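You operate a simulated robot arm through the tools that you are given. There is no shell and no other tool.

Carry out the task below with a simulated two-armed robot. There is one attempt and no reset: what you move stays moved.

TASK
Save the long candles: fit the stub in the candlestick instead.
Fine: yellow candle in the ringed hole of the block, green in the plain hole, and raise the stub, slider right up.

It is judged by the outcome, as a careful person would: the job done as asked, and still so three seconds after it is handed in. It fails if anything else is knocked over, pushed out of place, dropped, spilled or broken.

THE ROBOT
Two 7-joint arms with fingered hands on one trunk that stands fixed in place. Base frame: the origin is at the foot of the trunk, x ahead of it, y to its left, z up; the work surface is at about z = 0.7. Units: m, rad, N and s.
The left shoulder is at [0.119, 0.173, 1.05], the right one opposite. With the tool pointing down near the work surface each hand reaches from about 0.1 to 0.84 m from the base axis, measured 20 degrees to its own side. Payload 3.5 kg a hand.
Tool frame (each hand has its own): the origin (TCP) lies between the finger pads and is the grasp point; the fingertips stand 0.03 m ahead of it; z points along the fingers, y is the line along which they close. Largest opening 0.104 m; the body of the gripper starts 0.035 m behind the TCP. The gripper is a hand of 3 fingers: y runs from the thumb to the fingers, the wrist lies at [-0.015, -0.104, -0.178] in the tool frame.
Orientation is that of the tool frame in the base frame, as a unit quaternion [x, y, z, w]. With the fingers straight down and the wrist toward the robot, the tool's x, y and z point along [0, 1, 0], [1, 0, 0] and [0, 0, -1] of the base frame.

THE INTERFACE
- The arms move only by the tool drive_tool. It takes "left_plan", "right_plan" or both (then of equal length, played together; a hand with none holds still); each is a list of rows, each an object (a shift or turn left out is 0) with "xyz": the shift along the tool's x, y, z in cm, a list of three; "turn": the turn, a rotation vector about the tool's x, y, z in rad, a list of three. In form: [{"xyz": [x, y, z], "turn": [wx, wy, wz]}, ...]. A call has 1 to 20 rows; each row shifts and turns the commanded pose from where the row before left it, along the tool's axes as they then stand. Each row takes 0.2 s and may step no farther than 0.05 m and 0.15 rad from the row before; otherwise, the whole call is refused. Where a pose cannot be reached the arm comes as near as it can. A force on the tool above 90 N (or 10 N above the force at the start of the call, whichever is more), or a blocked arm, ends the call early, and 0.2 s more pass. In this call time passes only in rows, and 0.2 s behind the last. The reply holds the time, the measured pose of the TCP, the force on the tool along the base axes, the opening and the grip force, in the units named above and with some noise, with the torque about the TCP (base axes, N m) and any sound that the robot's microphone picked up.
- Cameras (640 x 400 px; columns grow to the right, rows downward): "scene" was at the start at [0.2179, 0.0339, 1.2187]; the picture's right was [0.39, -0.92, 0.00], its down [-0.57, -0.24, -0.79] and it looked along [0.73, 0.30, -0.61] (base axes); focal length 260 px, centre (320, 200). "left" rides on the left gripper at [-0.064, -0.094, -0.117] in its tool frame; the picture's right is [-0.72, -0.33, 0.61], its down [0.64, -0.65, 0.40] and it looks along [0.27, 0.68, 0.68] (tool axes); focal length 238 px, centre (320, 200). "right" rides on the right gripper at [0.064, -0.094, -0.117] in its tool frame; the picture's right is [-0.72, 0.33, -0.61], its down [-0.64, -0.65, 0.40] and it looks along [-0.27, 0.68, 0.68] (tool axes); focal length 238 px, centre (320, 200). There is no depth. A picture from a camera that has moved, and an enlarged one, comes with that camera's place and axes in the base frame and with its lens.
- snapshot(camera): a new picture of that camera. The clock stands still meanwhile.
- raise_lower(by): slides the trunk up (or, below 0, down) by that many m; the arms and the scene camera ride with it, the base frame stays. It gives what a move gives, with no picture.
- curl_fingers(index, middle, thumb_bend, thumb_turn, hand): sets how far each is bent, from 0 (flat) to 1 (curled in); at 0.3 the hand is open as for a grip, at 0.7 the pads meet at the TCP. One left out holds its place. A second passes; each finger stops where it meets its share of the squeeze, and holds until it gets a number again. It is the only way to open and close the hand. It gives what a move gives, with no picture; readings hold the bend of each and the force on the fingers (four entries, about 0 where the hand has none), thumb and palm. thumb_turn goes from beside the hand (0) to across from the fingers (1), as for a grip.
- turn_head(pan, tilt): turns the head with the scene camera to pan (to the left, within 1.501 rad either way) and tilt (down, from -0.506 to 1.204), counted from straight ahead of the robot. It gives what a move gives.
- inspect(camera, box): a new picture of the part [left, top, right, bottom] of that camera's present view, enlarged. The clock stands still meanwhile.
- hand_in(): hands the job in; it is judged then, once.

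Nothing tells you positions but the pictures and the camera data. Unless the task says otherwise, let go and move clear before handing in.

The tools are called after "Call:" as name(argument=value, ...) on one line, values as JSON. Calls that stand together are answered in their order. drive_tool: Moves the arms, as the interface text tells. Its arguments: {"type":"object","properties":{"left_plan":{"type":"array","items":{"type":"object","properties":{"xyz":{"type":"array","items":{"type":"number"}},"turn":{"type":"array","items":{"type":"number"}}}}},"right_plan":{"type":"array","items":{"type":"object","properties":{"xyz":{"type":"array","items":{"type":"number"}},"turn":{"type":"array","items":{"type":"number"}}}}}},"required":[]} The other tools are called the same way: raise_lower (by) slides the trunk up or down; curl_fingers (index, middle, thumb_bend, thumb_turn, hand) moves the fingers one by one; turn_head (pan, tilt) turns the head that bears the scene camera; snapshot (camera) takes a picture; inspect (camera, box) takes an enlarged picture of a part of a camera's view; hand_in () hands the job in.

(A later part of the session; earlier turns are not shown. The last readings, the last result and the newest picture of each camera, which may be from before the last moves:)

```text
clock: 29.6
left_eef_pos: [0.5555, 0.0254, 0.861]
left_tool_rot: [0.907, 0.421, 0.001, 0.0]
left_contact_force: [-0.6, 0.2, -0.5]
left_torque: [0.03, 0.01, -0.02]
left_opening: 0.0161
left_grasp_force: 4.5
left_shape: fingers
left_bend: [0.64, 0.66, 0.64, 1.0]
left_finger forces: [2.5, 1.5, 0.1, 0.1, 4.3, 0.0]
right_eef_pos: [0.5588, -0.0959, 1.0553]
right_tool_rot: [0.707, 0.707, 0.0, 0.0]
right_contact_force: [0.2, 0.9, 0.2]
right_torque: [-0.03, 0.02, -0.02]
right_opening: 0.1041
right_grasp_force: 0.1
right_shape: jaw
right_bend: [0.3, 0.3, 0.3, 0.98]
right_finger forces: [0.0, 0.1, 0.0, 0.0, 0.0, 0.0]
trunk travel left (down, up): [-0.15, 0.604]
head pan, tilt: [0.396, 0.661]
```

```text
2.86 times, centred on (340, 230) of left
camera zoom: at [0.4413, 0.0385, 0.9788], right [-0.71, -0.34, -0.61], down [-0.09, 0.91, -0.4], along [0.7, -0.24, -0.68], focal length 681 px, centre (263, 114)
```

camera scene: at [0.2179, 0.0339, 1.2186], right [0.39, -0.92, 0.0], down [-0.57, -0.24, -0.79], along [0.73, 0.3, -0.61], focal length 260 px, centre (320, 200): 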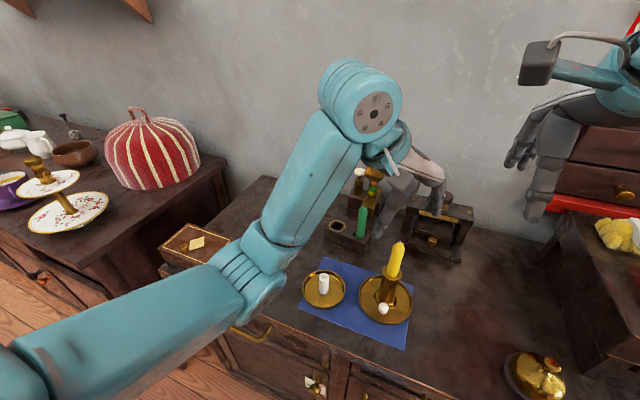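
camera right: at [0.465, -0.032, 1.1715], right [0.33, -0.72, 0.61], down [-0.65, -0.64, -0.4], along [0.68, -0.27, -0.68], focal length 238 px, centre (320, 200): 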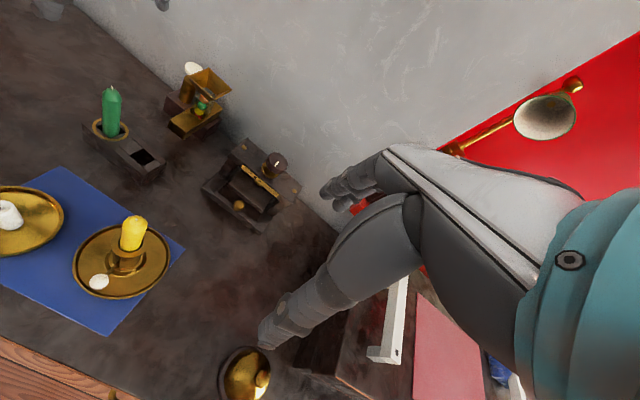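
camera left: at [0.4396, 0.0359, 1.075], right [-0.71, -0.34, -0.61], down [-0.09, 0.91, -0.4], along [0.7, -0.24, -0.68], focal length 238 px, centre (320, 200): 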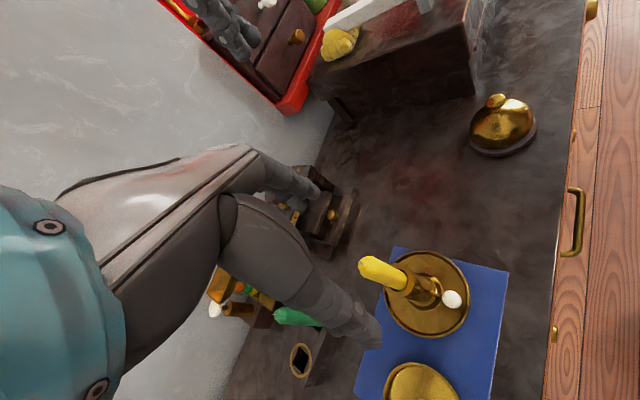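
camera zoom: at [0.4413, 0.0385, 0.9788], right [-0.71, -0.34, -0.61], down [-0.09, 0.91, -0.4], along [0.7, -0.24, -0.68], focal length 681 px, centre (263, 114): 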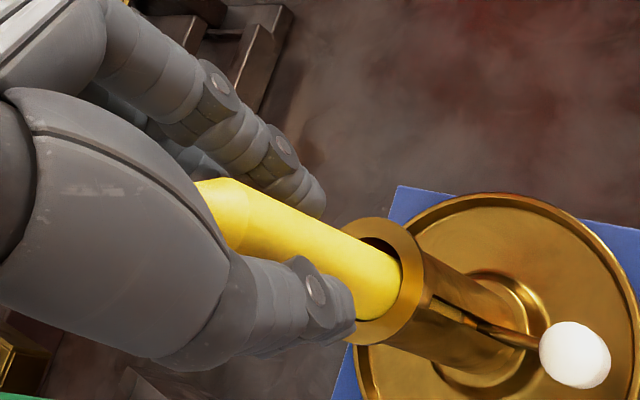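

Call:
curl_fingers(hand="left", index=0.72, middle=0.72, thumb_bend=0.72)

Call:
drive_tool(left_plan=[{"xyz": [0, 0, -0.7]}, {"xyz": [0, 0, -0.7]}, {"xyz": [0, 0, -0.6]}, {"xyz": [0, 0, 0]}])

Call:
inspect(camera="scene", box=[340, 190, 440, 330])

Call:
inspect(camera="left", box=[240, 160, 480, 340])

```text
clock: 30.6
left_eef_pos: [0.5548, 0.0263, 0.861]
left_tool_rot: [0.907, 0.421, 0.0, 0.0]
left_contact_force: [-0.2, -0.3, 0.5]
left_torque: [0.01, 0.02, 0.02]
left_opening: 0.0148
left_grasp_force: 10.1
left_shape: fingers
left_bend: [0.71, 0.67, 0.64, 1.0]
left_finger forces: [6.2, 4.0, 0.0, 0.0, 10.0, 0.1]
right_eef_pos: [0.5594, -0.0954, 1.0546]
right_tool_rot: [0.707, 0.707, -0.001, -0.001]
right_contact_force: [0.3, 0.1, 0.2]
right_torque: [-0.01, 0.02, 0.01]
right_opening: 0.1037
right_grasp_force: 0.2
right_shape: jaw
right_bend: [0.3, 0.3, 0.3, 0.98]
right_finger forces: [0.0, 0.0, 0.1, 0.1, 0.0, 0.1]
trunk travel left (down, up): [-0.15, 0.604]
head pan, tilt: [0.396, 0.661]
```

```text
clock: 31.6
left_eef_pos: [0.5558, 0.0259, 0.8819]
left_tool_rot: [0.907, 0.422, 0.0, 0.0]
left_contact_force: [-0.6, -0.9, -0.6]
left_torque: [0.0, 0.05, 0.01]
left_opening: 0.0147
left_grasp_force: 9.7
left_shape: fingers
left_bend: [0.71, 0.67, 0.64, 1.0]
left_finger forces: [6.2, 3.8, 0.0, 0.1, 9.9, 0.0]
right_eef_pos: [0.5588, -0.0955, 1.0561]
right_tool_rot: [0.707, 0.707, 0.0, 0.001]
right_contact_force: [0.1, 0.1, 0.1]
right_torque: [-0.01, 0.02, 0.0]
right_opening: 0.1037
right_grasp_force: 0.0
right_shape: jaw
right_bend: [0.3, 0.3, 0.3, 0.98]
right_finger forces: [0.0, 0.1, 0.0, 0.0, 0.1, 0.0]
trunk travel left (down, up): [-0.15, 0.604]
head pan, tilt: [0.396, 0.661]
```

```text
2.86 times, centred on (390, 260) of scene
camera zoom: at [0.2179, 0.0339, 1.2186], right [0.39, -0.92, 0.0], down [-0.57, -0.24, -0.79], along [0.73, 0.3, -0.61], focal length 744 px, centre (120, 29)
```

zoom: 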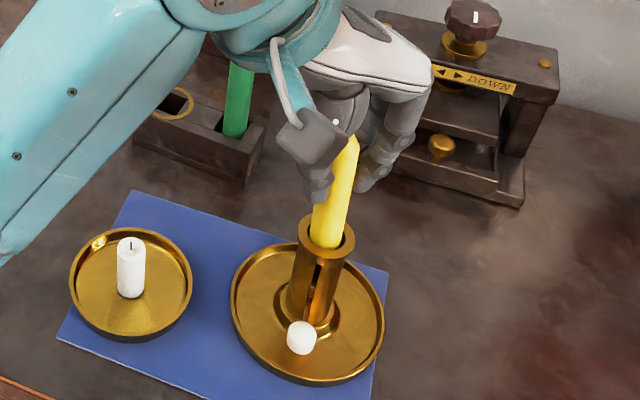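

```text
2.22 times, centred on (360, 250) of left
camera zoom: at [0.4419, 0.0384, 0.9985], right [-0.71, -0.34, -0.61], down [-0.09, 0.91, -0.4], along [0.7, -0.24, -0.68], focal length 530 px, centre (231, 89)
```

zoom: 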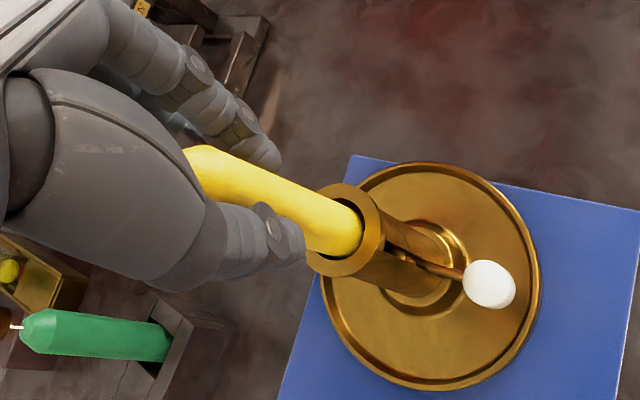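

The candle slides out and the candlestick stays put. I'll keep lifting until its lower end clears the rim.

Call:
drive_tool(left_plan=[{"xyz": [0, 0, -1.2]}, {"xyz": [0, 0, -1.2]}, {"xyz": [0, 0, -1.2]}, {"xyz": [0, 0, -1.2]}, {"xyz": [0, 0, -1.2]}, {"xyz": [0, 0, -1.2]}, {"xyz": [0, 0, 0]}])

Call:
snapshot(camera="scene")

Call:
inspect(camera="right", box=[40, 100, 220, 310])

Call:
inspect(camera="left", box=[240, 160, 480, 340])

```text
clock: 33.2
left_eef_pos: [0.5552, 0.0277, 0.9539]
left_tool_rot: [0.906, 0.422, 0.0, 0.0]
left_contact_force: [0.1, -0.2, -0.8]
left_torque: [-0.01, -0.01, -0.03]
left_opening: 0.0145
left_grasp_force: 10.4
left_shape: fingers
left_bend: [0.71, 0.67, 0.64, 1.0]
left_finger forces: [6.4, 4.4, 0.0, 0.0, 10.0, 0.1]
right_eef_pos: [0.5585, -0.0968, 1.0551]
right_tool_rot: [0.707, 0.707, 0.0, 0.0]
right_contact_force: [0.8, 0.5, -0.1]
right_torque: [0.01, 0.0, 0.02]
right_opening: 0.1035
right_grasp_force: 0.1
right_shape: jaw
right_bend: [0.3, 0.3, 0.3, 0.98]
right_finger forces: [0.0, 0.0, 0.0, 0.0, 0.1, 0.0]
trunk travel left (down, up): [-0.15, 0.604]
head pan, tilt: [0.396, 0.661]
```

```text
taken
camera scene: at [0.218, 0.0339, 1.2186], right [0.39, -0.92, 0.0], down [-0.57, -0.24, -0.79], along [0.73, 0.3, -0.61], focal length 260 px, centre (320, 200)
```

scene: 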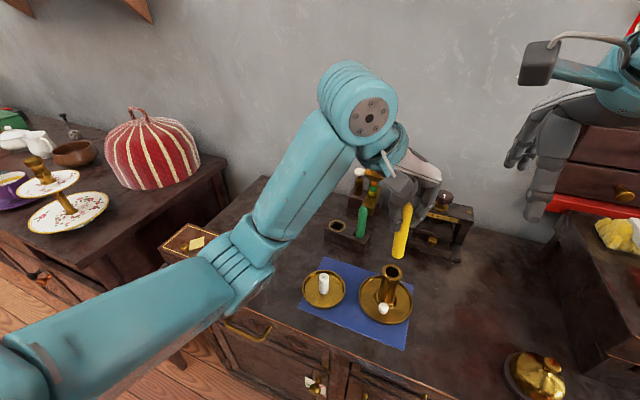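

```text
1.90 times, centred on (130, 205) of right
camera zoom: at [0.4648, -0.0319, 1.1716], right [0.33, -0.72, 0.61], down [-0.65, -0.64, -0.4], along [0.68, -0.27, -0.68], focal length 454 px, centre (682, 190)
```

zoom: 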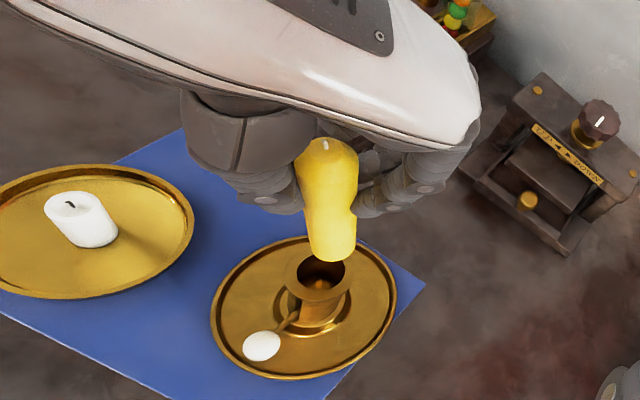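

```text
2.22 times, centred on (360, 250) of left
camera zoom: at [0.442, 0.0388, 1.071], right [-0.71, -0.34, -0.61], down [-0.09, 0.91, -0.4], along [0.7, -0.24, -0.68], focal length 530 px, centre (231, 89)
```

zoom: 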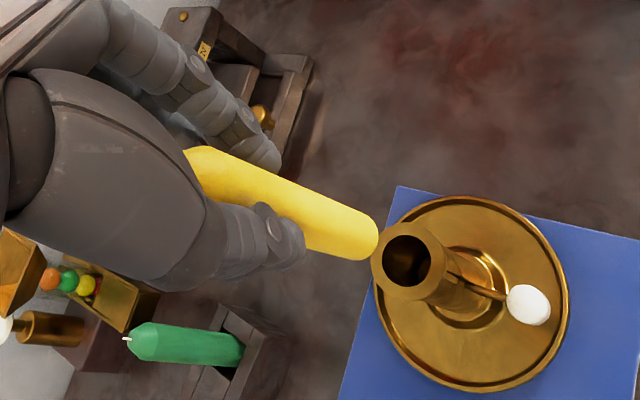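

Call:
inspect(camera="scene", box=[360, 180, 440, 310])

Call:
inspect(camera="left", box=[360, 210, 460, 290])

Call:
inspect(camera="right", box=[90, 150, 190, 290])

```text
3.08 times, centred on (400, 245) of scene
camera zoom: at [0.218, 0.0339, 1.2186], right [0.39, -0.92, 0.0], down [-0.57, -0.24, -0.79], along [0.73, 0.3, -0.61], focal length 801 px, centre (74, 62)
```

zoom: 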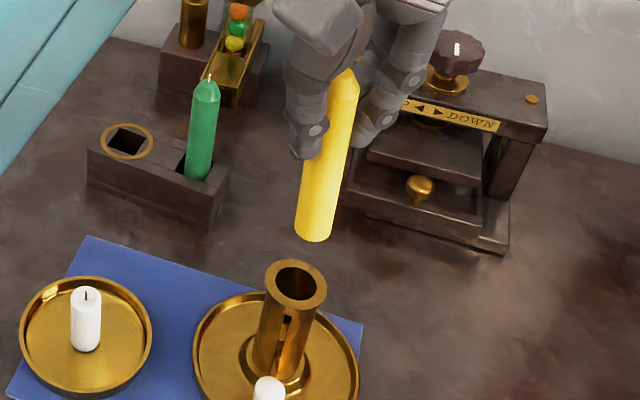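

```text
5.00 times, centred on (410, 250) of left
camera zoom: at [0.442, 0.0388, 1.071], right [-0.71, -0.34, -0.61], down [-0.09, 0.91, -0.4], along [0.7, -0.24, -0.68], focal length 1192 px, centre (-130, -50)
```

zoom: 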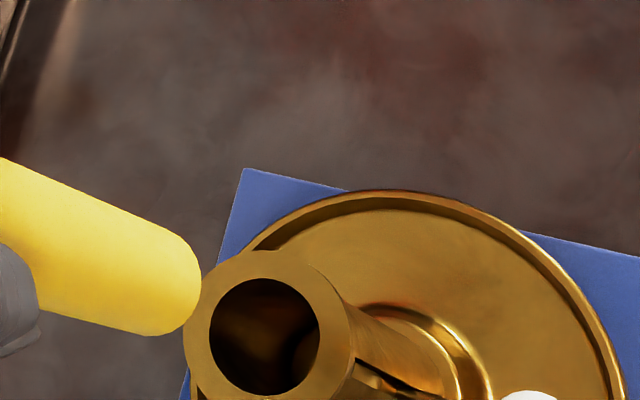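

```text
2.86 times, centred on (140, 220) of right
camera zoom: at [0.4648, -0.0319, 1.1716], right [0.33, -0.72, 0.61], down [-0.65, -0.64, -0.4], along [0.68, -0.27, -0.68], focal length 681 px, centre (834, 143)
```

zoom: 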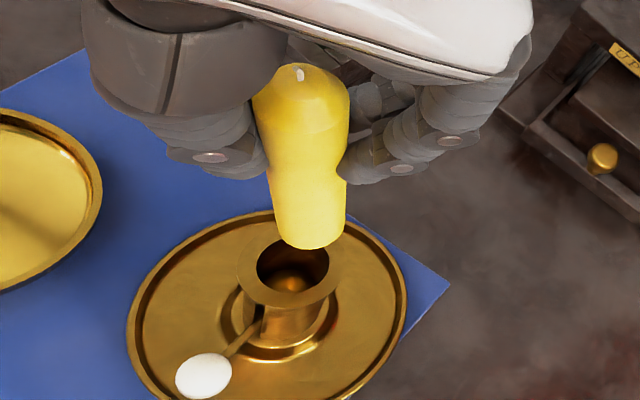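

The yellow candle's lower end is near (0.558, 0.025, 0.854), and the candle is about 12.5 cm long. I'll raise it a bit more and carry it over the ringed hole, passing well above the green candle.

Call:
drive_tool(left_plan=[{"xyz": [0, 0, -2.0]}, {"xyz": [3.0, 0.02, 0]}, {"xyz": [3.0, 0.02, 0]}, {"xyz": [3.0, 0.02, 0]}, {"xyz": [3.0, 0.02, 0]}, {"xyz": [3.0, 0.02, 0]}, {"xyz": [3.0, 0.02, 0]}, {"xyz": [2.8, 0, 0]}, {"xyz": [0, 0, 0]}])

Call:
snapshot(camera="scene")

Call:
inspect(camera="right", box=[50, 30, 190, 180])

Call:
inspect(camera="left", box=[280, 180, 480, 320])

```text
clock: 35.2
left_eef_pos: [0.6916, 0.187, 0.9747]
left_tool_rot: [0.907, 0.421, 0.0, 0.001]
left_contact_force: [-0.4, 0.5, -0.7]
left_torque: [0.02, -0.02, 0.01]
left_opening: 0.0142
left_grasp_force: 10.1
left_shape: fingers
left_bend: [0.71, 0.71, 0.64, 1.0]
left_finger forces: [6.4, 4.3, 0.0, 0.1, 9.9, 0.0]
right_eef_pos: [0.5591, -0.0951, 1.0546]
right_tool_rot: [0.707, 0.707, 0.0, 0.0]
right_contact_force: [-0.2, 1.0, 1.5]
right_torque: [-0.01, 0.04, -0.04]
right_opening: 0.1038
right_grasp_force: 0.1
right_shape: jaw
right_bend: [0.3, 0.3, 0.3, 0.98]
right_finger forces: [0.1, 0.0, 0.1, 0.0, 0.0, 0.0]
trunk travel left (down, up): [-0.15, 0.604]
head pan, tilt: [0.396, 0.661]
```

```text
taken
camera scene: at [0.218, 0.034, 1.2186], right [0.39, -0.92, 0.0], down [-0.57, -0.24, -0.79], along [0.73, 0.3, -0.61], focal length 260 px, centre (320, 200)
```

scene: 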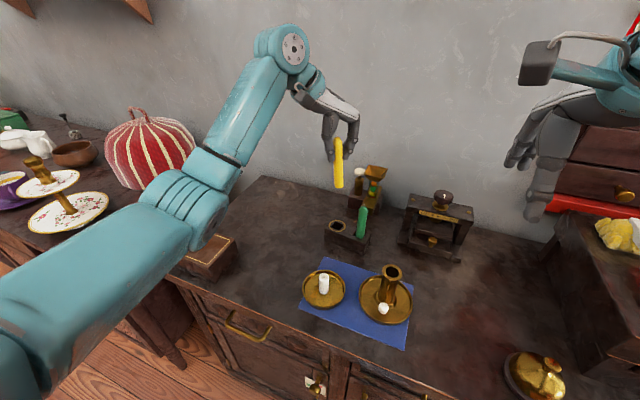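

```text
2.67 times, centred on (120, 105) of right
camera zoom: at [0.4648, -0.0318, 1.1716], right [0.33, -0.72, 0.61], down [-0.65, -0.64, -0.4], along [0.68, -0.27, -0.68], focal length 636 px, centre (853, 453)
```

zoom: 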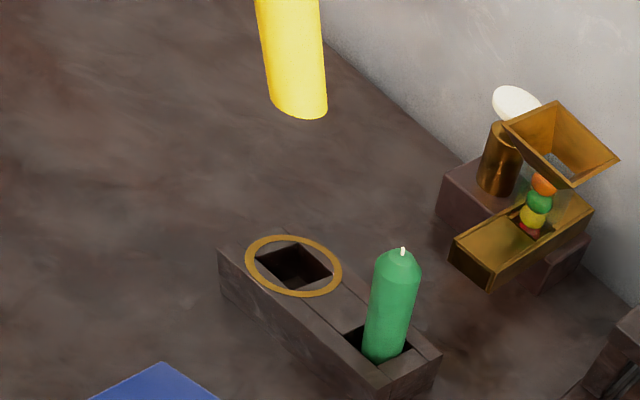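

```text
2.86 times, centred on (380, 250) of left
camera zoom: at [0.5772, 0.1995, 1.0911], right [-0.71, -0.34, -0.61], down [-0.09, 0.91, -0.4], along [0.7, -0.24, -0.68], focal length 681 px, centre (149, 57)
```

zoom: 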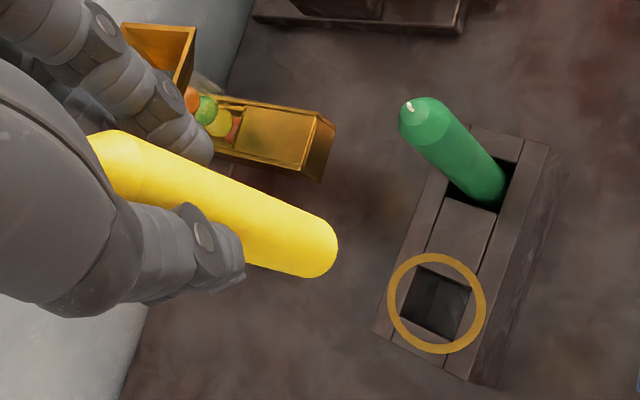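

The yellow candle is nearly above the ringed hole, and the green candle now stands close to upright. I'll shift about 3 mm and lower to just above the hole, then check again.

Call:
drive_tool(left_plan=[{"xyz": [-0.28, 0, 2]}, {"xyz": [0, 0, 2]}, {"xyz": [0, 0, 2]}, {"xyz": [0, 0, 2]}, {"xyz": [0, 0, 2]}, {"xyz": [0, 0, 1.2]}, {"xyz": [0, 0, 0]}])

Call:
inspect(camera="scene", box=[310, 180, 390, 260])

Call:
inspect(camera="right", box=[70, 70, 170, 170])

Call:
inspect(camera="left", box=[320, 200, 440, 300])

```text
clock: 36.8
left_eef_pos: [0.689, 0.1833, 0.8617]
left_tool_rot: [0.907, 0.422, -0.001, -0.001]
left_contact_force: [-0.7, -0.6, -1.0]
left_torque: [0.01, 0.02, 0.02]
left_opening: 0.0145
left_grasp_force: 10.7
left_shape: fingers
left_bend: [0.71, 0.71, 0.64, 1.0]
left_finger forces: [6.4, 4.5, 0.0, 0.0, 9.8, 0.1]
right_eef_pos: [0.5596, -0.0953, 1.0557]
right_tool_rot: [0.707, 0.707, 0.0, 0.001]
right_contact_force: [-0.3, -0.4, 0.4]
right_torque: [-0.03, -0.02, -0.01]
right_opening: 0.1037
right_grasp_force: 0.1
right_shape: jaw
right_bend: [0.3, 0.3, 0.3, 0.98]
right_finger forces: [0.1, 0.0, 0.0, 0.0, 0.1, 0.1]
trunk travel left (down, up): [-0.15, 0.604]
head pan, tilt: [0.396, 0.661]
```

```text
5.00 times, centred on (350, 220) of scene
camera zoom: at [0.2179, 0.0339, 1.2187], right [0.39, -0.92, 0.0], down [-0.57, -0.24, -0.79], along [0.73, 0.3, -0.61], focal length 1302 px, centre (170, 100)
```

zoom: 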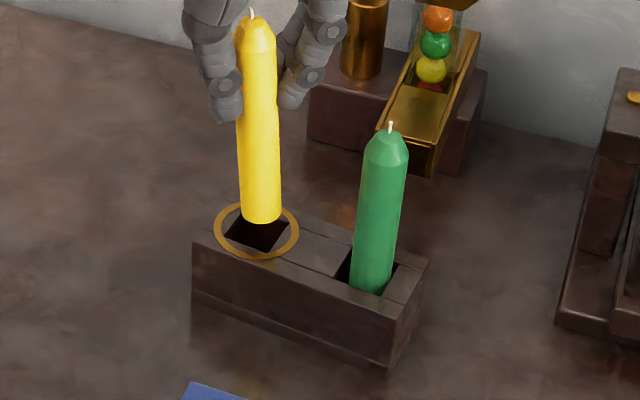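

```text
4.00 times, centred on (120, 120) of right
camera zoom: at [0.4648, -0.0318, 1.1717], right [0.33, -0.72, 0.61], down [-0.65, -0.64, -0.4], along [0.68, -0.27, -0.68], focal length 953 px, centre (1120, 520)
```

zoom: 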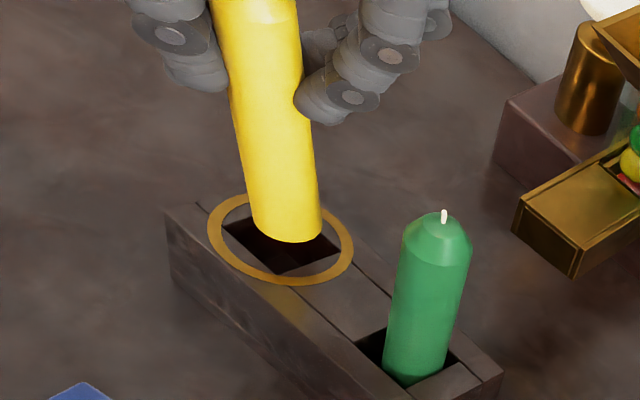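

```text
4.00 times, centred on (380, 250) of left
camera zoom: at [0.5756, 0.1955, 0.9792], right [-0.71, -0.34, -0.61], down [-0.09, 0.91, -0.4], along [0.7, -0.24, -0.68], focal length 953 px, centre (80, 0)
```

zoom: 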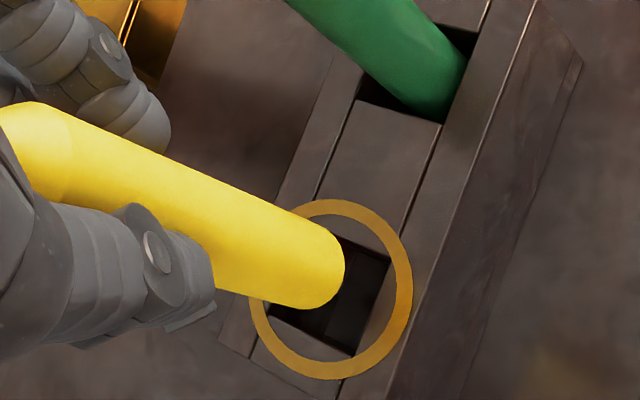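

The candle leans about 3° in the grip, with its bottom about 2.6 mm short of centre. I'll straighten it with a small tilt plus a shift, then check again.

Call:
drive_tool(left_plan=[{"xyz": [-0.16, 0.27, -0.3], "turn": [0.037, 0.044, 0]}, {"xyz": [0, 0, 0]}])

Call:
inspect(camera="scene", box=[310, 180, 390, 260])

Call:
inspect(camera="right", box=[70, 70, 170, 170])

Call:
inspect(camera="left", box=[320, 200, 440, 300])

```text
clock: 37.4
left_eef_pos: [0.6893, 0.1801, 0.8639]
left_tool_rot: [0.907, 0.421, 0.012, -0.027]
left_contact_force: [-0.1, 0.2, -1.7]
left_torque: [-0.04, -0.05, -0.01]
left_opening: 0.0146
left_grasp_force: 10.6
left_shape: fingers
left_bend: [0.71, 0.71, 0.64, 1.0]
left_finger forces: [6.6, 4.4, 0.0, 0.0, 9.8, 0.0]
right_eef_pos: [0.5593, -0.0955, 1.0547]
right_tool_rot: [0.707, 0.707, 0.0, 0.0]
right_contact_force: [0.1, -0.3, -0.4]
right_torque: [-0.04, 0.0, -0.01]
right_opening: 0.104
right_grasp_force: 0.1
right_shape: jaw
right_bend: [0.3, 0.3, 0.3, 0.98]
right_finger forces: [0.1, 0.0, 0.0, 0.0, 0.1, 0.0]
trunk travel left (down, up): [-0.15, 0.604]
head pan, tilt: [0.396, 0.661]
```

```text
5.00 times, centred on (350, 220) of scene
camera zoom: at [0.218, 0.0338, 1.2186], right [0.39, -0.92, 0.0], down [-0.57, -0.24, -0.79], along [0.73, 0.3, -0.61], focal length 1302 px, centre (170, 100)
```

zoom: 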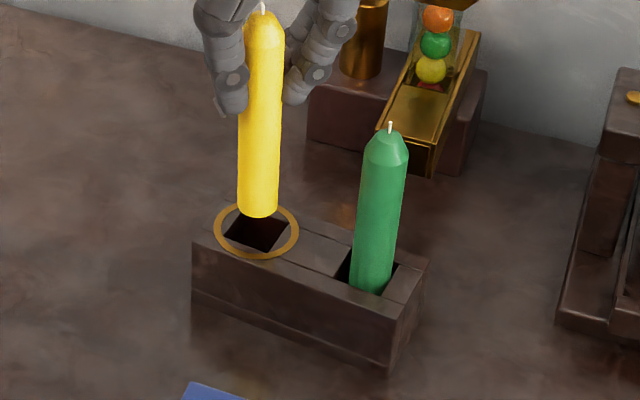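

```text
4.00 times, centred on (120, 120) of right
camera zoom: at [0.4648, -0.0319, 1.1716], right [0.33, -0.72, 0.61], down [-0.65, -0.64, -0.4], along [0.68, -0.27, -0.68], focal length 953 px, centre (1120, 520)
```

zoom: 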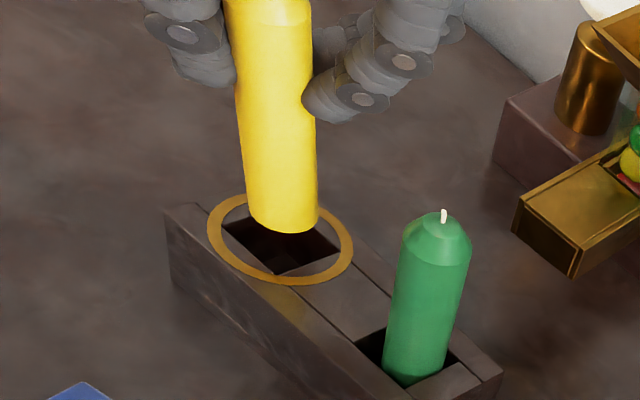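

```text
4.00 times, centred on (380, 250) of left
camera zoom: at [0.5766, 0.1853, 0.9827], right [-0.71, -0.3, -0.63], down [-0.09, 0.93, -0.35], along [0.7, -0.2, -0.69], focal length 953 px, centre (80, 0)
```

zoom: 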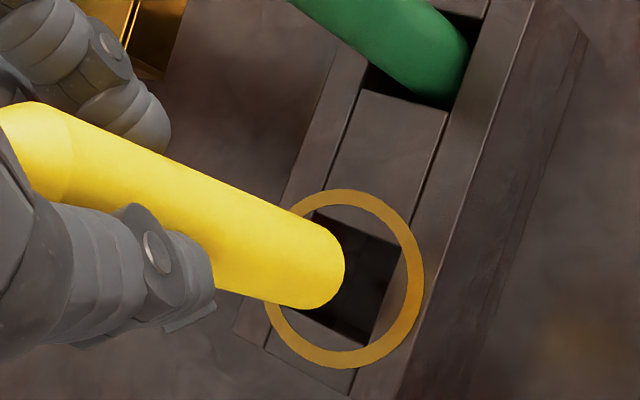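

The candle is now vertical and centred over the ringed hole. I'll lower it straight down, compensating for the small tilt.

Call:
drive_tool(left_plan=[{"xyz": [-0.044, 0.037, 1.0]}, {"xyz": [-0.044, 0.037, 1.0]}, {"xyz": [-0.026, 0.022, 0.6]}, {"xyz": [-0.026, 0.022, 0.6]}, {"xyz": [0, 0, 0]}])

Call:
inspect(camera="scene", box=[310, 180, 390, 260])

Call:
inspect(camera="right", box=[70, 70, 170, 170])

Call:
inspect(camera="left", box=[320, 200, 440, 300])

```text
clock: 38.6
left_eef_pos: [0.69, 0.1792, 0.8327]
left_tool_rot: [0.906, 0.422, 0.012, -0.026]
left_contact_force: [0.1, 0.1, -0.4]
left_torque: [0.03, 0.02, -0.01]
left_opening: 0.0147
left_grasp_force: 10.7
left_shape: fingers
left_bend: [0.71, 0.71, 0.64, 1.0]
left_finger forces: [6.6, 4.4, 0.0, 0.1, 9.9, 0.1]
right_eef_pos: [0.5587, -0.0944, 1.0557]
right_tool_rot: [0.707, 0.707, 0.001, 0.001]
right_contact_force: [-0.1, 0.1, 0.3]
right_torque: [-0.04, 0.02, -0.02]
right_opening: 0.1036
right_grasp_force: 0.0
right_shape: jaw
right_bend: [0.3, 0.3, 0.3, 0.98]
right_finger forces: [0.0, 0.0, 0.0, 0.0, 0.0, 0.0]
trunk travel left (down, up): [-0.15, 0.604]
head pan, tilt: [0.396, 0.661]
```

```text
5.00 times, centred on (350, 220) of scene
camera zoom: at [0.2179, 0.0339, 1.2187], right [0.39, -0.92, 0.0], down [-0.57, -0.24, -0.79], along [0.73, 0.3, -0.61], focal length 1302 px, centre (170, 100)
```

zoom: 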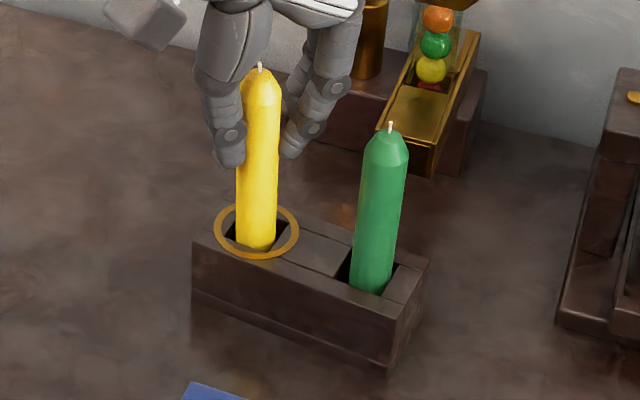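

```text
4.00 times, centred on (120, 120) of right
camera zoom: at [0.4648, -0.0318, 1.1717], right [0.33, -0.72, 0.61], down [-0.65, -0.64, -0.4], along [0.68, -0.27, -0.68], focal length 953 px, centre (1120, 520)
```

zoom: 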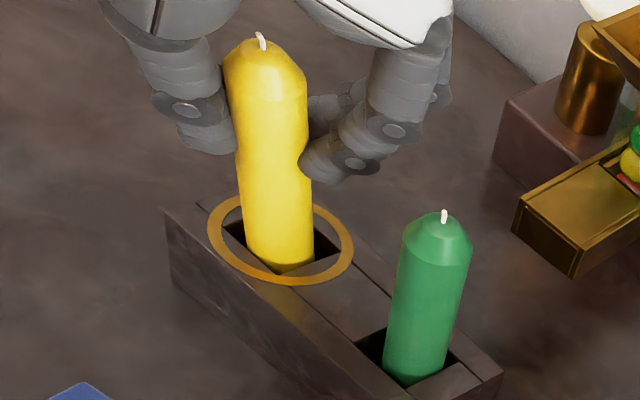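

```text
4.00 times, centred on (380, 250) of left
camera zoom: at [0.5759, 0.1851, 0.9504], right [-0.71, -0.3, -0.63], down [-0.09, 0.93, -0.35], along [0.7, -0.2, -0.69], focal length 953 px, centre (80, 0)
```

zoom: 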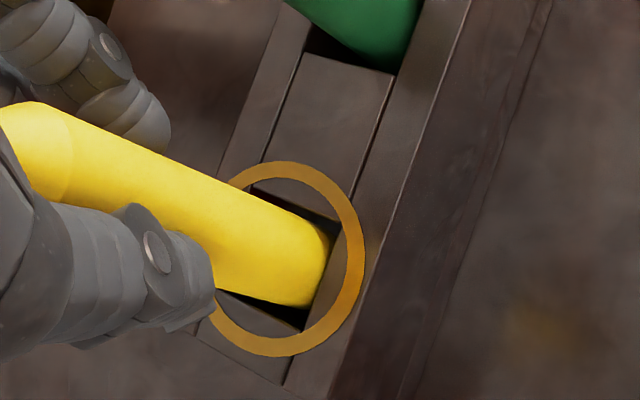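

The candle has entered the ringed hole without contact. I'll lower it the rest of the way.

Call:
drive_tool(left_plan=[{"xyz": [-0.022, 0.018, 0.5]}, {"xyz": [-0.022, 0.018, 0.5]}, {"xyz": [-0.017, 0.015, 0.4]}, {"xyz": [-0.009, 0.007, 0.2]}, {"xyz": [0, 0, 0]}])

```text
clock: 39.8
left_eef_pos: [0.6898, 0.1802, 0.8166]
left_tool_rot: [0.907, 0.421, 0.012, -0.026]
left_contact_force: [0.0, 0.4, -0.3]
left_torque: [0.0, -0.02, -0.03]
left_opening: 0.0144
left_grasp_force: 10.7
left_shape: fingers
left_bend: [0.71, 0.71, 0.64, 1.0]
left_finger forces: [6.5, 4.8, 0.0, 0.0, 9.8, 0.0]
right_eef_pos: [0.5599, -0.0948, 1.055]
right_tool_rot: [0.707, 0.707, 0.0, 0.001]
right_contact_force: [-0.1, -1.5, 0.5]
right_torque: [-0.01, -0.01, 0.0]
right_opening: 0.1037
right_grasp_force: 0.0
right_shape: jaw
right_bend: [0.3, 0.3, 0.3, 0.98]
right_finger forces: [0.0, 0.1, 0.0, 0.0, 0.0, 0.0]
trunk travel left (down, up): [-0.15, 0.604]
head pan, tilt: [0.396, 0.661]
```

Call:
drive_tool(left_plan=[{"xyz": [-0.009, 0.007, 0.2]}, {"xyz": [-0.009, 0.007, 0.2]}, {"xyz": [0, 0, 0]}])

Call:
inspect(camera="scene", box=[310, 180, 390, 260])

```text
clock: 40.6
left_eef_pos: [0.6908, 0.179, 0.8131]
left_tool_rot: [0.907, 0.421, 0.012, -0.025]
left_contact_force: [0.7, 0.5, 2.2]
left_torque: [-0.02, -0.02, -0.01]
left_opening: 0.0142
left_grasp_force: 10.8
left_shape: fingers
left_bend: [0.71, 0.71, 0.64, 1.0]
left_finger forces: [6.7, 5.5, 0.0, 0.0, 10.1, 0.0]
right_eef_pos: [0.5584, -0.0958, 1.0548]
right_tool_rot: [0.707, 0.707, -0.001, -0.001]
right_contact_force: [-0.7, 0.2, -1.3]
right_torque: [-0.03, 0.01, 0.04]
right_opening: 0.1037
right_grasp_force: 0.1
right_shape: jaw
right_bend: [0.3, 0.3, 0.3, 0.98]
right_finger forces: [0.0, 0.0, 0.0, 0.0, 0.0, 0.0]
trunk travel left (down, up): [-0.15, 0.604]
head pan, tilt: [0.396, 0.661]
```

```text
5.00 times, centred on (350, 220) of scene
camera zoom: at [0.2177, 0.0339, 1.2187], right [0.39, -0.92, 0.0], down [-0.57, -0.24, -0.79], along [0.73, 0.3, -0.61], focal length 1302 px, centre (170, 100)
```

zoom: 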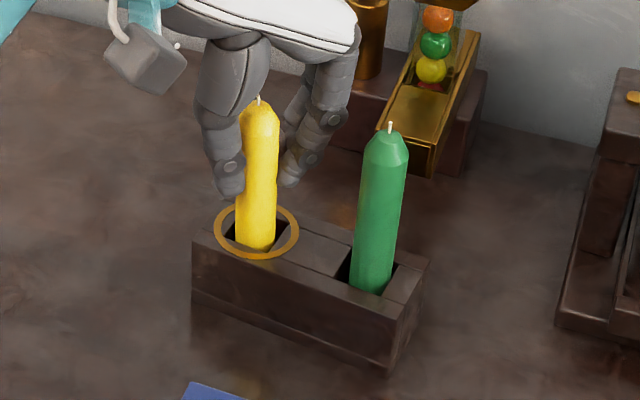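

There's a light 2 N contact from below, so it's seated. I'll release it gently.

Call:
curl_fingers(hand="left", index=0.58, middle=0.58, thumb_bend=0.58)

Call:
curl_fingers(hand="left", index=0.35, middle=0.35, thumb_bend=0.35)

Call:
inspect(camera="scene", box=[310, 170, 400, 260])

Call:
inspect(camera="right", box=[50, 50, 190, 180])

```text
clock: 41.6
left_eef_pos: [0.6881, 0.18, 0.8122]
left_tool_rot: [0.907, 0.421, 0.012, -0.025]
left_contact_force: [0.1, 0.1, -0.7]
left_torque: [0.01, -0.02, 0.0]
left_opening: 0.0332
left_grasp_force: 0.1
left_shape: fingers
left_bend: [0.57, 0.57, 0.57, 1.0]
left_finger forces: [0.1, 0.0, 0.1, 0.1, 0.1, 0.0]
right_eef_pos: [0.5586, -0.0955, 1.0553]
right_tool_rot: [0.707, 0.707, 0.0, 0.0]
right_contact_force: [0.4, 0.0, -0.2]
right_torque: [0.02, 0.01, 0.02]
right_opening: 0.1035
right_grasp_force: 0.0
right_shape: jaw
right_bend: [0.3, 0.3, 0.3, 0.98]
right_finger forces: [0.0, 0.1, 0.1, 0.1, 0.0, 0.0]
trunk travel left (down, up): [-0.15, 0.604]
head pan, tilt: [0.396, 0.661]
```

```text
clock: 42.6
left_eef_pos: [0.6894, 0.1793, 0.8112]
left_tool_rot: [0.906, 0.421, 0.012, -0.025]
left_contact_force: [0.2, 0.6, 0.2]
left_torque: [0.0, 0.0, 0.04]
left_opening: 0.0901
left_grasp_force: 0.1
left_shape: fingers
left_bend: [0.35, 0.35, 0.35, 0.98]
left_finger forces: [0.1, 0.0, 0.0, 0.0, 0.1, 0.1]
right_eef_pos: [0.5594, -0.0944, 1.0548]
right_tool_rot: [0.707, 0.707, 0.001, 0.0]
right_contact_force: [-0.5, -0.3, -0.5]
right_torque: [0.01, 0.0, -0.04]
right_opening: 0.1035
right_grasp_force: 0.0
right_shape: jaw
right_bend: [0.3, 0.3, 0.3, 0.98]
right_finger forces: [0.0, 0.1, 0.1, 0.1, 0.0, 0.0]
trunk travel left (down, up): [-0.15, 0.604]
head pan, tilt: [0.396, 0.661]
```

```text
4.44 times, centred on (355, 215) of scene
camera zoom: at [0.2179, 0.0339, 1.2187], right [0.39, -0.92, 0.0], down [-0.57, -0.24, -0.79], along [0.73, 0.3, -0.61], focal length 1157 px, centre (164, 133)
```

zoom: 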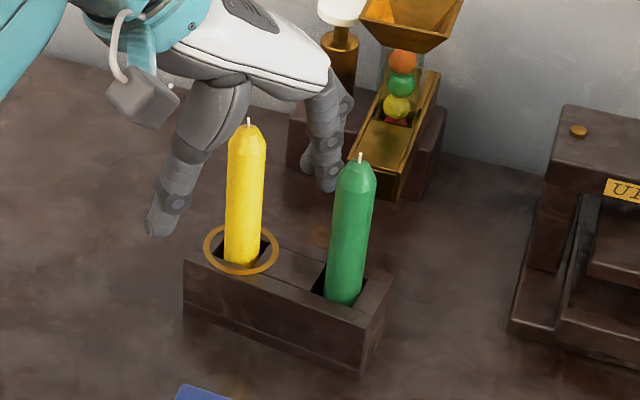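

```text
3.08 times, centred on (120, 115) of right
camera zoom: at [0.4648, -0.0318, 1.1717], right [0.33, -0.72, 0.61], down [-0.65, -0.64, -0.4], along [0.68, -0.27, -0.68], focal length 733 px, centre (935, 462)
```

zoom: 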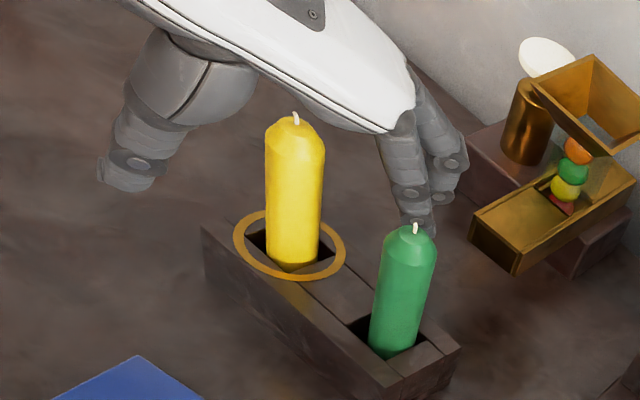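

Both long candles stand in their holes. I'll withdraw the hand straight up.

Call:
drive_tool(left_plan=[{"xyz": [0.087, -0.073, -2]}, {"xyz": [0.13, -0.11, -3]}, {"xyz": [0.13, -0.11, -3]}, {"xyz": [0.13, -0.11, -3]}, {"xyz": [0.13, -0.11, -3]}, {"xyz": [0.087, -0.073, -2]}, {"turn": [-0.037, -0.044, 0]}, {"xyz": [0, 0, 0]}])

Call:
snapshot(camera="scene")

Call:
inspect(camera="scene", box=[310, 180, 400, 260])

Call:
inspect(camera="right", box=[0, 60, 220, 320])

```text
clock: 44.4
left_eef_pos: [0.6905, 0.1802, 0.9726]
left_tool_rot: [0.907, 0.422, 0.0, 0.0]
left_contact_force: [0.0, 0.2, 0.3]
left_torque: [0.0, -0.02, -0.01]
left_opening: 0.0901
left_grasp_force: 0.1
left_shape: fingers
left_bend: [0.35, 0.35, 0.35, 0.98]
left_finger forces: [0.0, 0.0, 0.0, 0.1, 0.0, 0.0]
right_eef_pos: [0.5588, -0.0955, 1.0554]
right_tool_rot: [0.708, 0.707, 0.0, 0.0]
right_contact_force: [0.5, 0.2, 0.4]
right_torque: [-0.03, 0.01, 0.01]
right_opening: 0.1039
right_grasp_force: 0.2
right_shape: jaw
right_bend: [0.3, 0.3, 0.3, 0.98]
right_finger forces: [0.1, 0.0, 0.0, 0.0, 0.0, 0.1]
trunk travel left (down, up): [-0.15, 0.604]
head pan, tilt: [0.396, 0.661]
```

```text
taken
camera scene: at [0.2179, 0.034, 1.2187], right [0.39, -0.92, 0.0], down [-0.57, -0.24, -0.79], along [0.73, 0.3, -0.61], focal length 260 px, centre (320, 200)
```

scene: 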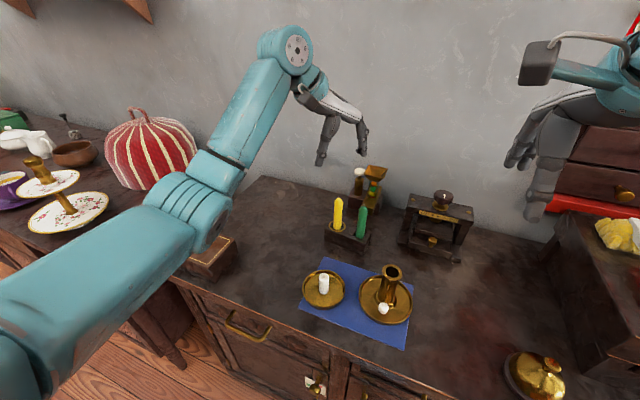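

```text
5.00 times, centred on (355, 220) of scene
camera zoom: at [0.2179, 0.034, 1.2187], right [0.39, -0.92, 0.0], down [-0.57, -0.24, -0.79], along [0.73, 0.3, -0.61], focal length 1302 px, centre (145, 100)
```

zoom: 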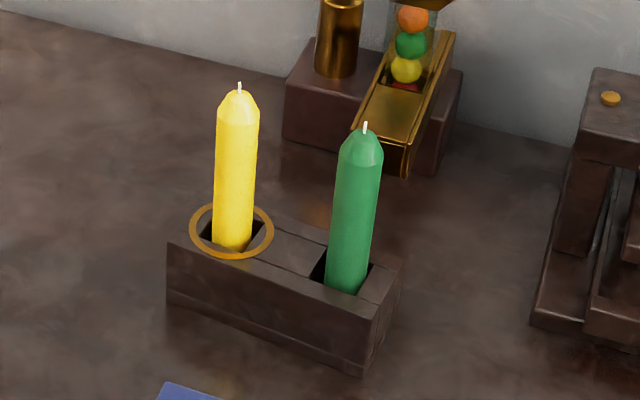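

```text
1.54 times, centred on (110, 190) of right
camera zoom: at [0.4647, -0.0318, 1.1717], right [0.33, -0.72, 0.61], down [-0.65, -0.64, -0.4], along [0.68, -0.27, -0.68], focal length 367 px, centre (643, 215)
```

zoom: 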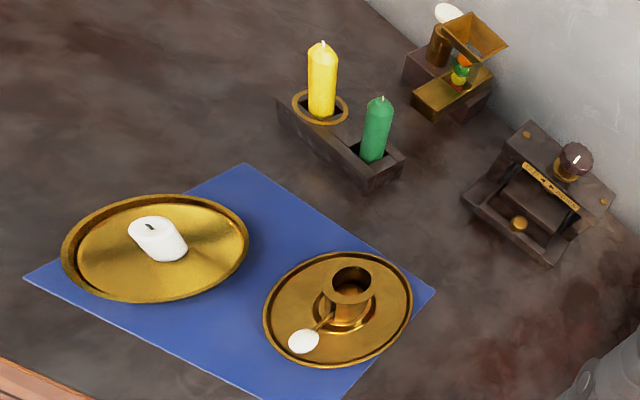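

Both candles are in place. Next is the stub on its dish, so I'll move the left hand above it.

Call:
drive_tool(left_plan=[{"xyz": [-2.6, -2.2, 0]}, {"xyz": [-2.6, -2.2, 0]}, {"xyz": [-2.6, -2.2, 1.0]}, {"xyz": [-2.6, -2.2, 2.0]}, {"xyz": [-2.3, -2.26, 2.5]}, {"xyz": [0, 0, 0]}])

Call:
snapshot(camera="scene")

Call:
snapshot(camera="left")

Call:
inspect(camera="right", box=[0, 130, 200, 320])

```text
clock: 45.8
left_eef_pos: [0.5235, 0.1546, 0.9164]
left_tool_rot: [0.907, 0.421, 0.0, 0.0]
left_contact_force: [0.9, -0.3, 0.4]
left_torque: [-0.03, 0.02, -0.03]
left_opening: 0.0903
left_grasp_force: 0.1
left_shape: fingers
left_bend: [0.35, 0.35, 0.35, 0.98]
left_finger forces: [0.1, 0.0, 0.1, 0.1, 0.0, 0.0]
right_eef_pos: [0.5585, -0.0963, 1.0552]
right_tool_rot: [0.707, 0.707, 0.0, 0.0]
right_contact_force: [-0.2, -0.3, 0.7]
right_torque: [0.04, 0.0, -0.03]
right_opening: 0.1035
right_grasp_force: 0.1
right_shape: jaw
right_bend: [0.3, 0.3, 0.3, 0.98]
right_finger forces: [0.1, 0.0, 0.0, 0.0, 0.1, 0.0]
trunk travel left (down, up): [-0.15, 0.604]
head pan, tilt: [0.396, 0.661]
```

```text
taken
camera scene: at [0.2178, 0.034, 1.2187], right [0.39, -0.92, 0.0], down [-0.57, -0.24, -0.79], along [0.73, 0.3, -0.61], focal length 260 px, centre (320, 200)
```

scene: 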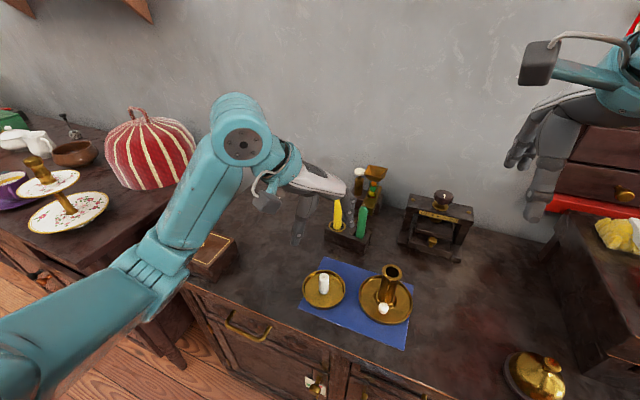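

```text
taken
camera left: at [0.409, 0.1666, 1.0339], right [-0.71, -0.34, -0.61], down [-0.09, 0.91, -0.4], along [0.7, -0.24, -0.68], focal length 238 px, centre (320, 200)
```

left: 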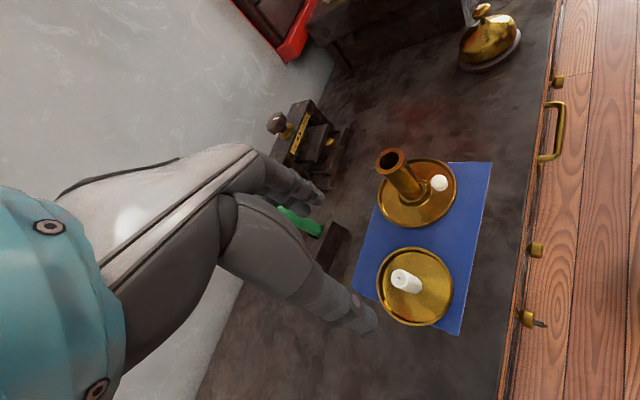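

```text
2.11 times, centred on (100, 225) of right
camera zoom: at [0.4647, -0.0318, 1.1717], right [0.33, -0.72, 0.61], down [-0.65, -0.64, -0.4], along [0.68, -0.27, -0.68], focal length 502 px, centre (783, 147)
```

zoom: 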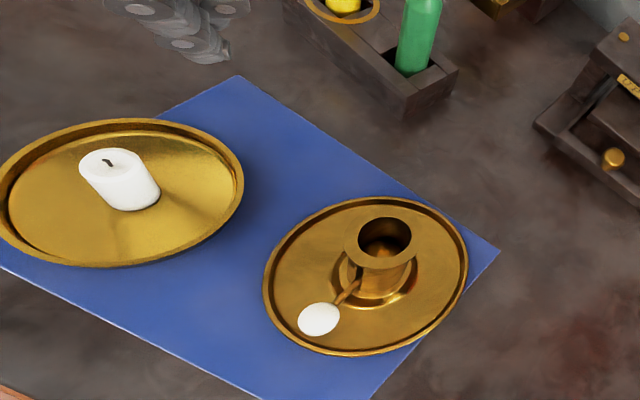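

Call:
inspect(camera="left", box=[360, 230, 470, 330])

Call:
inspect(camera="left", box=[360, 140, 470, 235])

Call:
inspect(camera="scene", box=[365, 255, 415, 325])

Call:
inspect(camera="right", box=[100, 215, 180, 305])

Call:
inspect(camera="scene", box=[300, 260, 350, 310])

```text
4.00 times, centred on (415, 280) of left
camera zoom: at [0.409, 0.1666, 1.0339], right [-0.71, -0.34, -0.61], down [-0.09, 0.91, -0.4], along [0.7, -0.24, -0.68], focal length 953 px, centre (-60, -120)
```

zoom: 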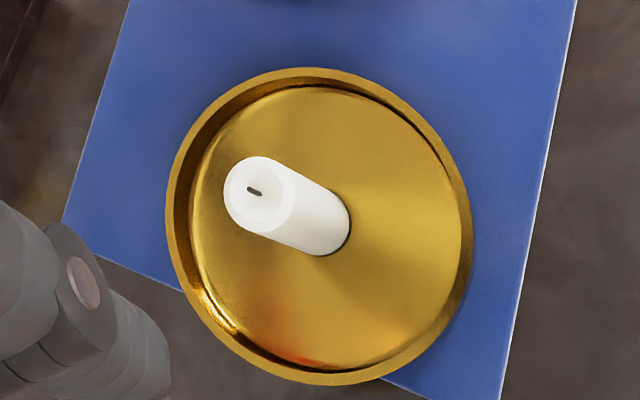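

```text
4.21 times, centred on (415, 188) of left
camera zoom: at [0.409, 0.1666, 1.0339], right [-0.71, -0.34, -0.61], down [-0.09, 0.91, -0.4], along [0.7, -0.24, -0.68], focal length 1004 px, centre (-80, 253)
```

zoom: 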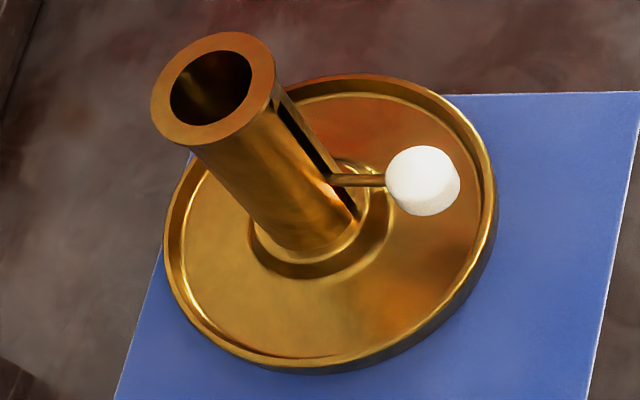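

```text
5.71 times, centred on (390, 290) of scene
camera zoom: at [0.2178, 0.034, 1.2187], right [0.39, -0.92, 0.0], down [-0.57, -0.24, -0.79], along [0.73, 0.3, -0.61], focal length 1488 px, centre (-80, -314)
```

zoom: 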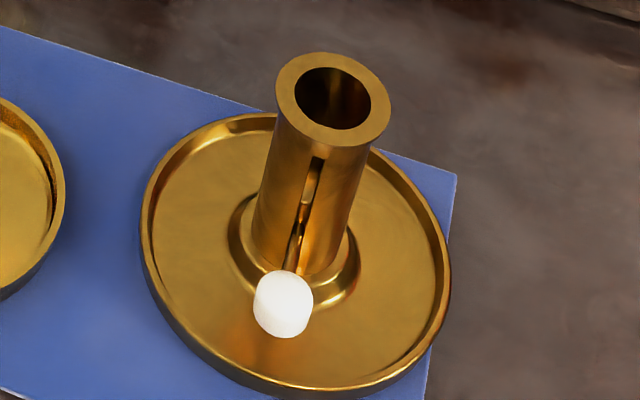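

```text
4.44 times, centred on (140, 260) of right
camera zoom: at [0.4647, -0.0318, 1.1717], right [0.33, -0.72, 0.61], down [-0.65, -0.64, -0.4], along [0.68, -0.27, -0.68], focal length 1059 px, centre (1120, -67)
```

zoom: 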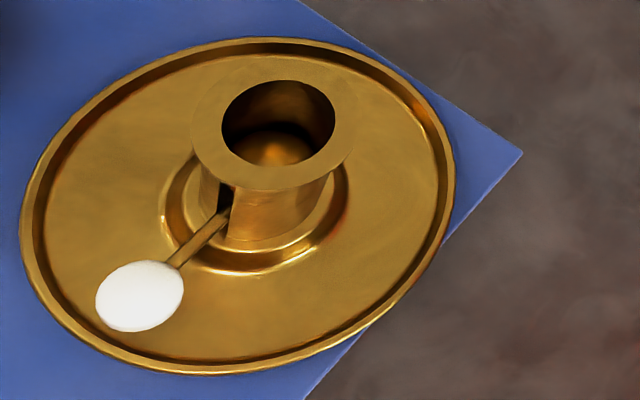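

```text
8.00 times, centred on (325, 285) of scene
camera zoom: at [0.2178, 0.034, 1.2187], right [0.39, -0.92, 0.0], down [-0.57, -0.24, -0.79], along [0.73, 0.3, -0.61], focal length 2083 px, centre (280, -480)
```

zoom: 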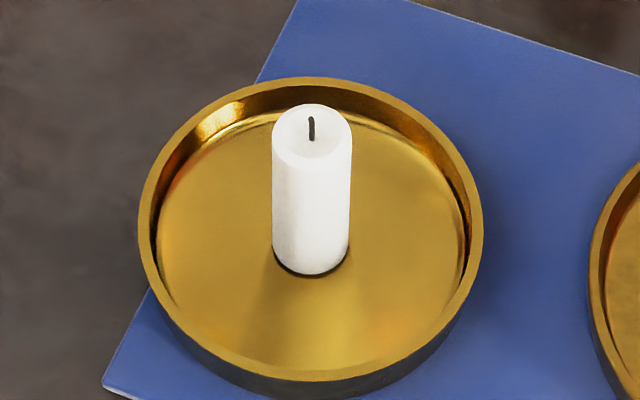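

The stub stands at about (0.526, 0.154), spanning z 0.706–0.757. I'll descend in two phases, watching the elbow relative to the wooden box.

Call:
drive_tool(left_plan=[{"xyz": [0.12, 0.23, 2.5]}, {"xyz": [0, 0, 2.5]}, {"xyz": [0, 0, 2.5]}, {"xyz": [0, 0, 1.5]}, {"xyz": [0, 0, 0]}])

Call:
snapshot(camera="scene")

Call:
inspect(camera="left", box=[280, 180, 480, 340])

```text
clock: 47.0
left_eef_pos: [0.5249, 0.1518, 0.8282]
left_tool_rot: [0.907, 0.422, -0.001, 0.0]
left_contact_force: [0.1, 0.5, -0.1]
left_torque: [0.01, -0.01, 0.01]
left_opening: 0.0903
left_grasp_force: 0.0
left_shape: fingers
left_bend: [0.35, 0.35, 0.35, 0.98]
left_finger forces: [0.0, 0.0, 0.0, 0.1, 0.1, 0.0]
right_eef_pos: [0.5599, -0.0951, 1.0546]
right_tool_rot: [0.707, 0.708, 0.0, 0.0]
right_contact_force: [-0.2, 0.2, 0.2]
right_torque: [0.01, 0.0, -0.04]
right_opening: 0.1037
right_grasp_force: 0.0
right_shape: jaw
right_bend: [0.3, 0.3, 0.3, 0.98]
right_finger forces: [0.0, 0.0, 0.0, 0.1, 0.1, 0.0]
trunk travel left (down, up): [-0.15, 0.604]
head pan, tilt: [0.396, 0.661]
```

```text
taken
camera scene: at [0.2179, 0.0339, 1.2187], right [0.39, -0.92, 0.0], down [-0.57, -0.24, -0.79], along [0.73, 0.3, -0.61], focal length 260 px, centre (320, 200)
```

scene: 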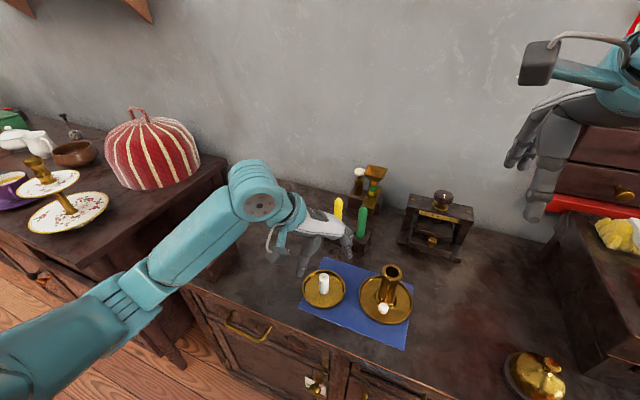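

```text
2.50 times, centred on (380, 260) of left
camera zoom: at [0.4118, 0.1641, 0.9455], right [-0.71, -0.34, -0.61], down [-0.09, 0.91, -0.4], along [0.7, -0.24, -0.68], focal length 596 px, centre (170, 50)
```

zoom: 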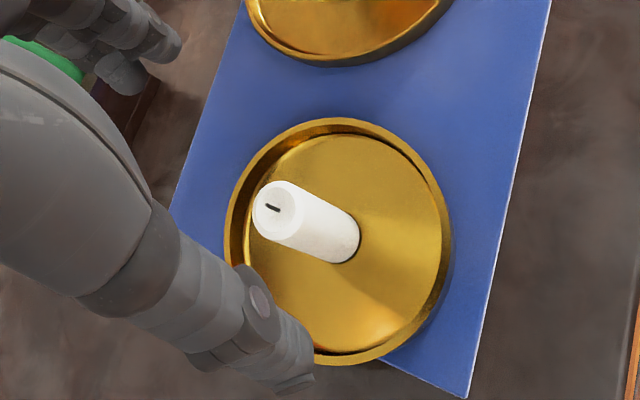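

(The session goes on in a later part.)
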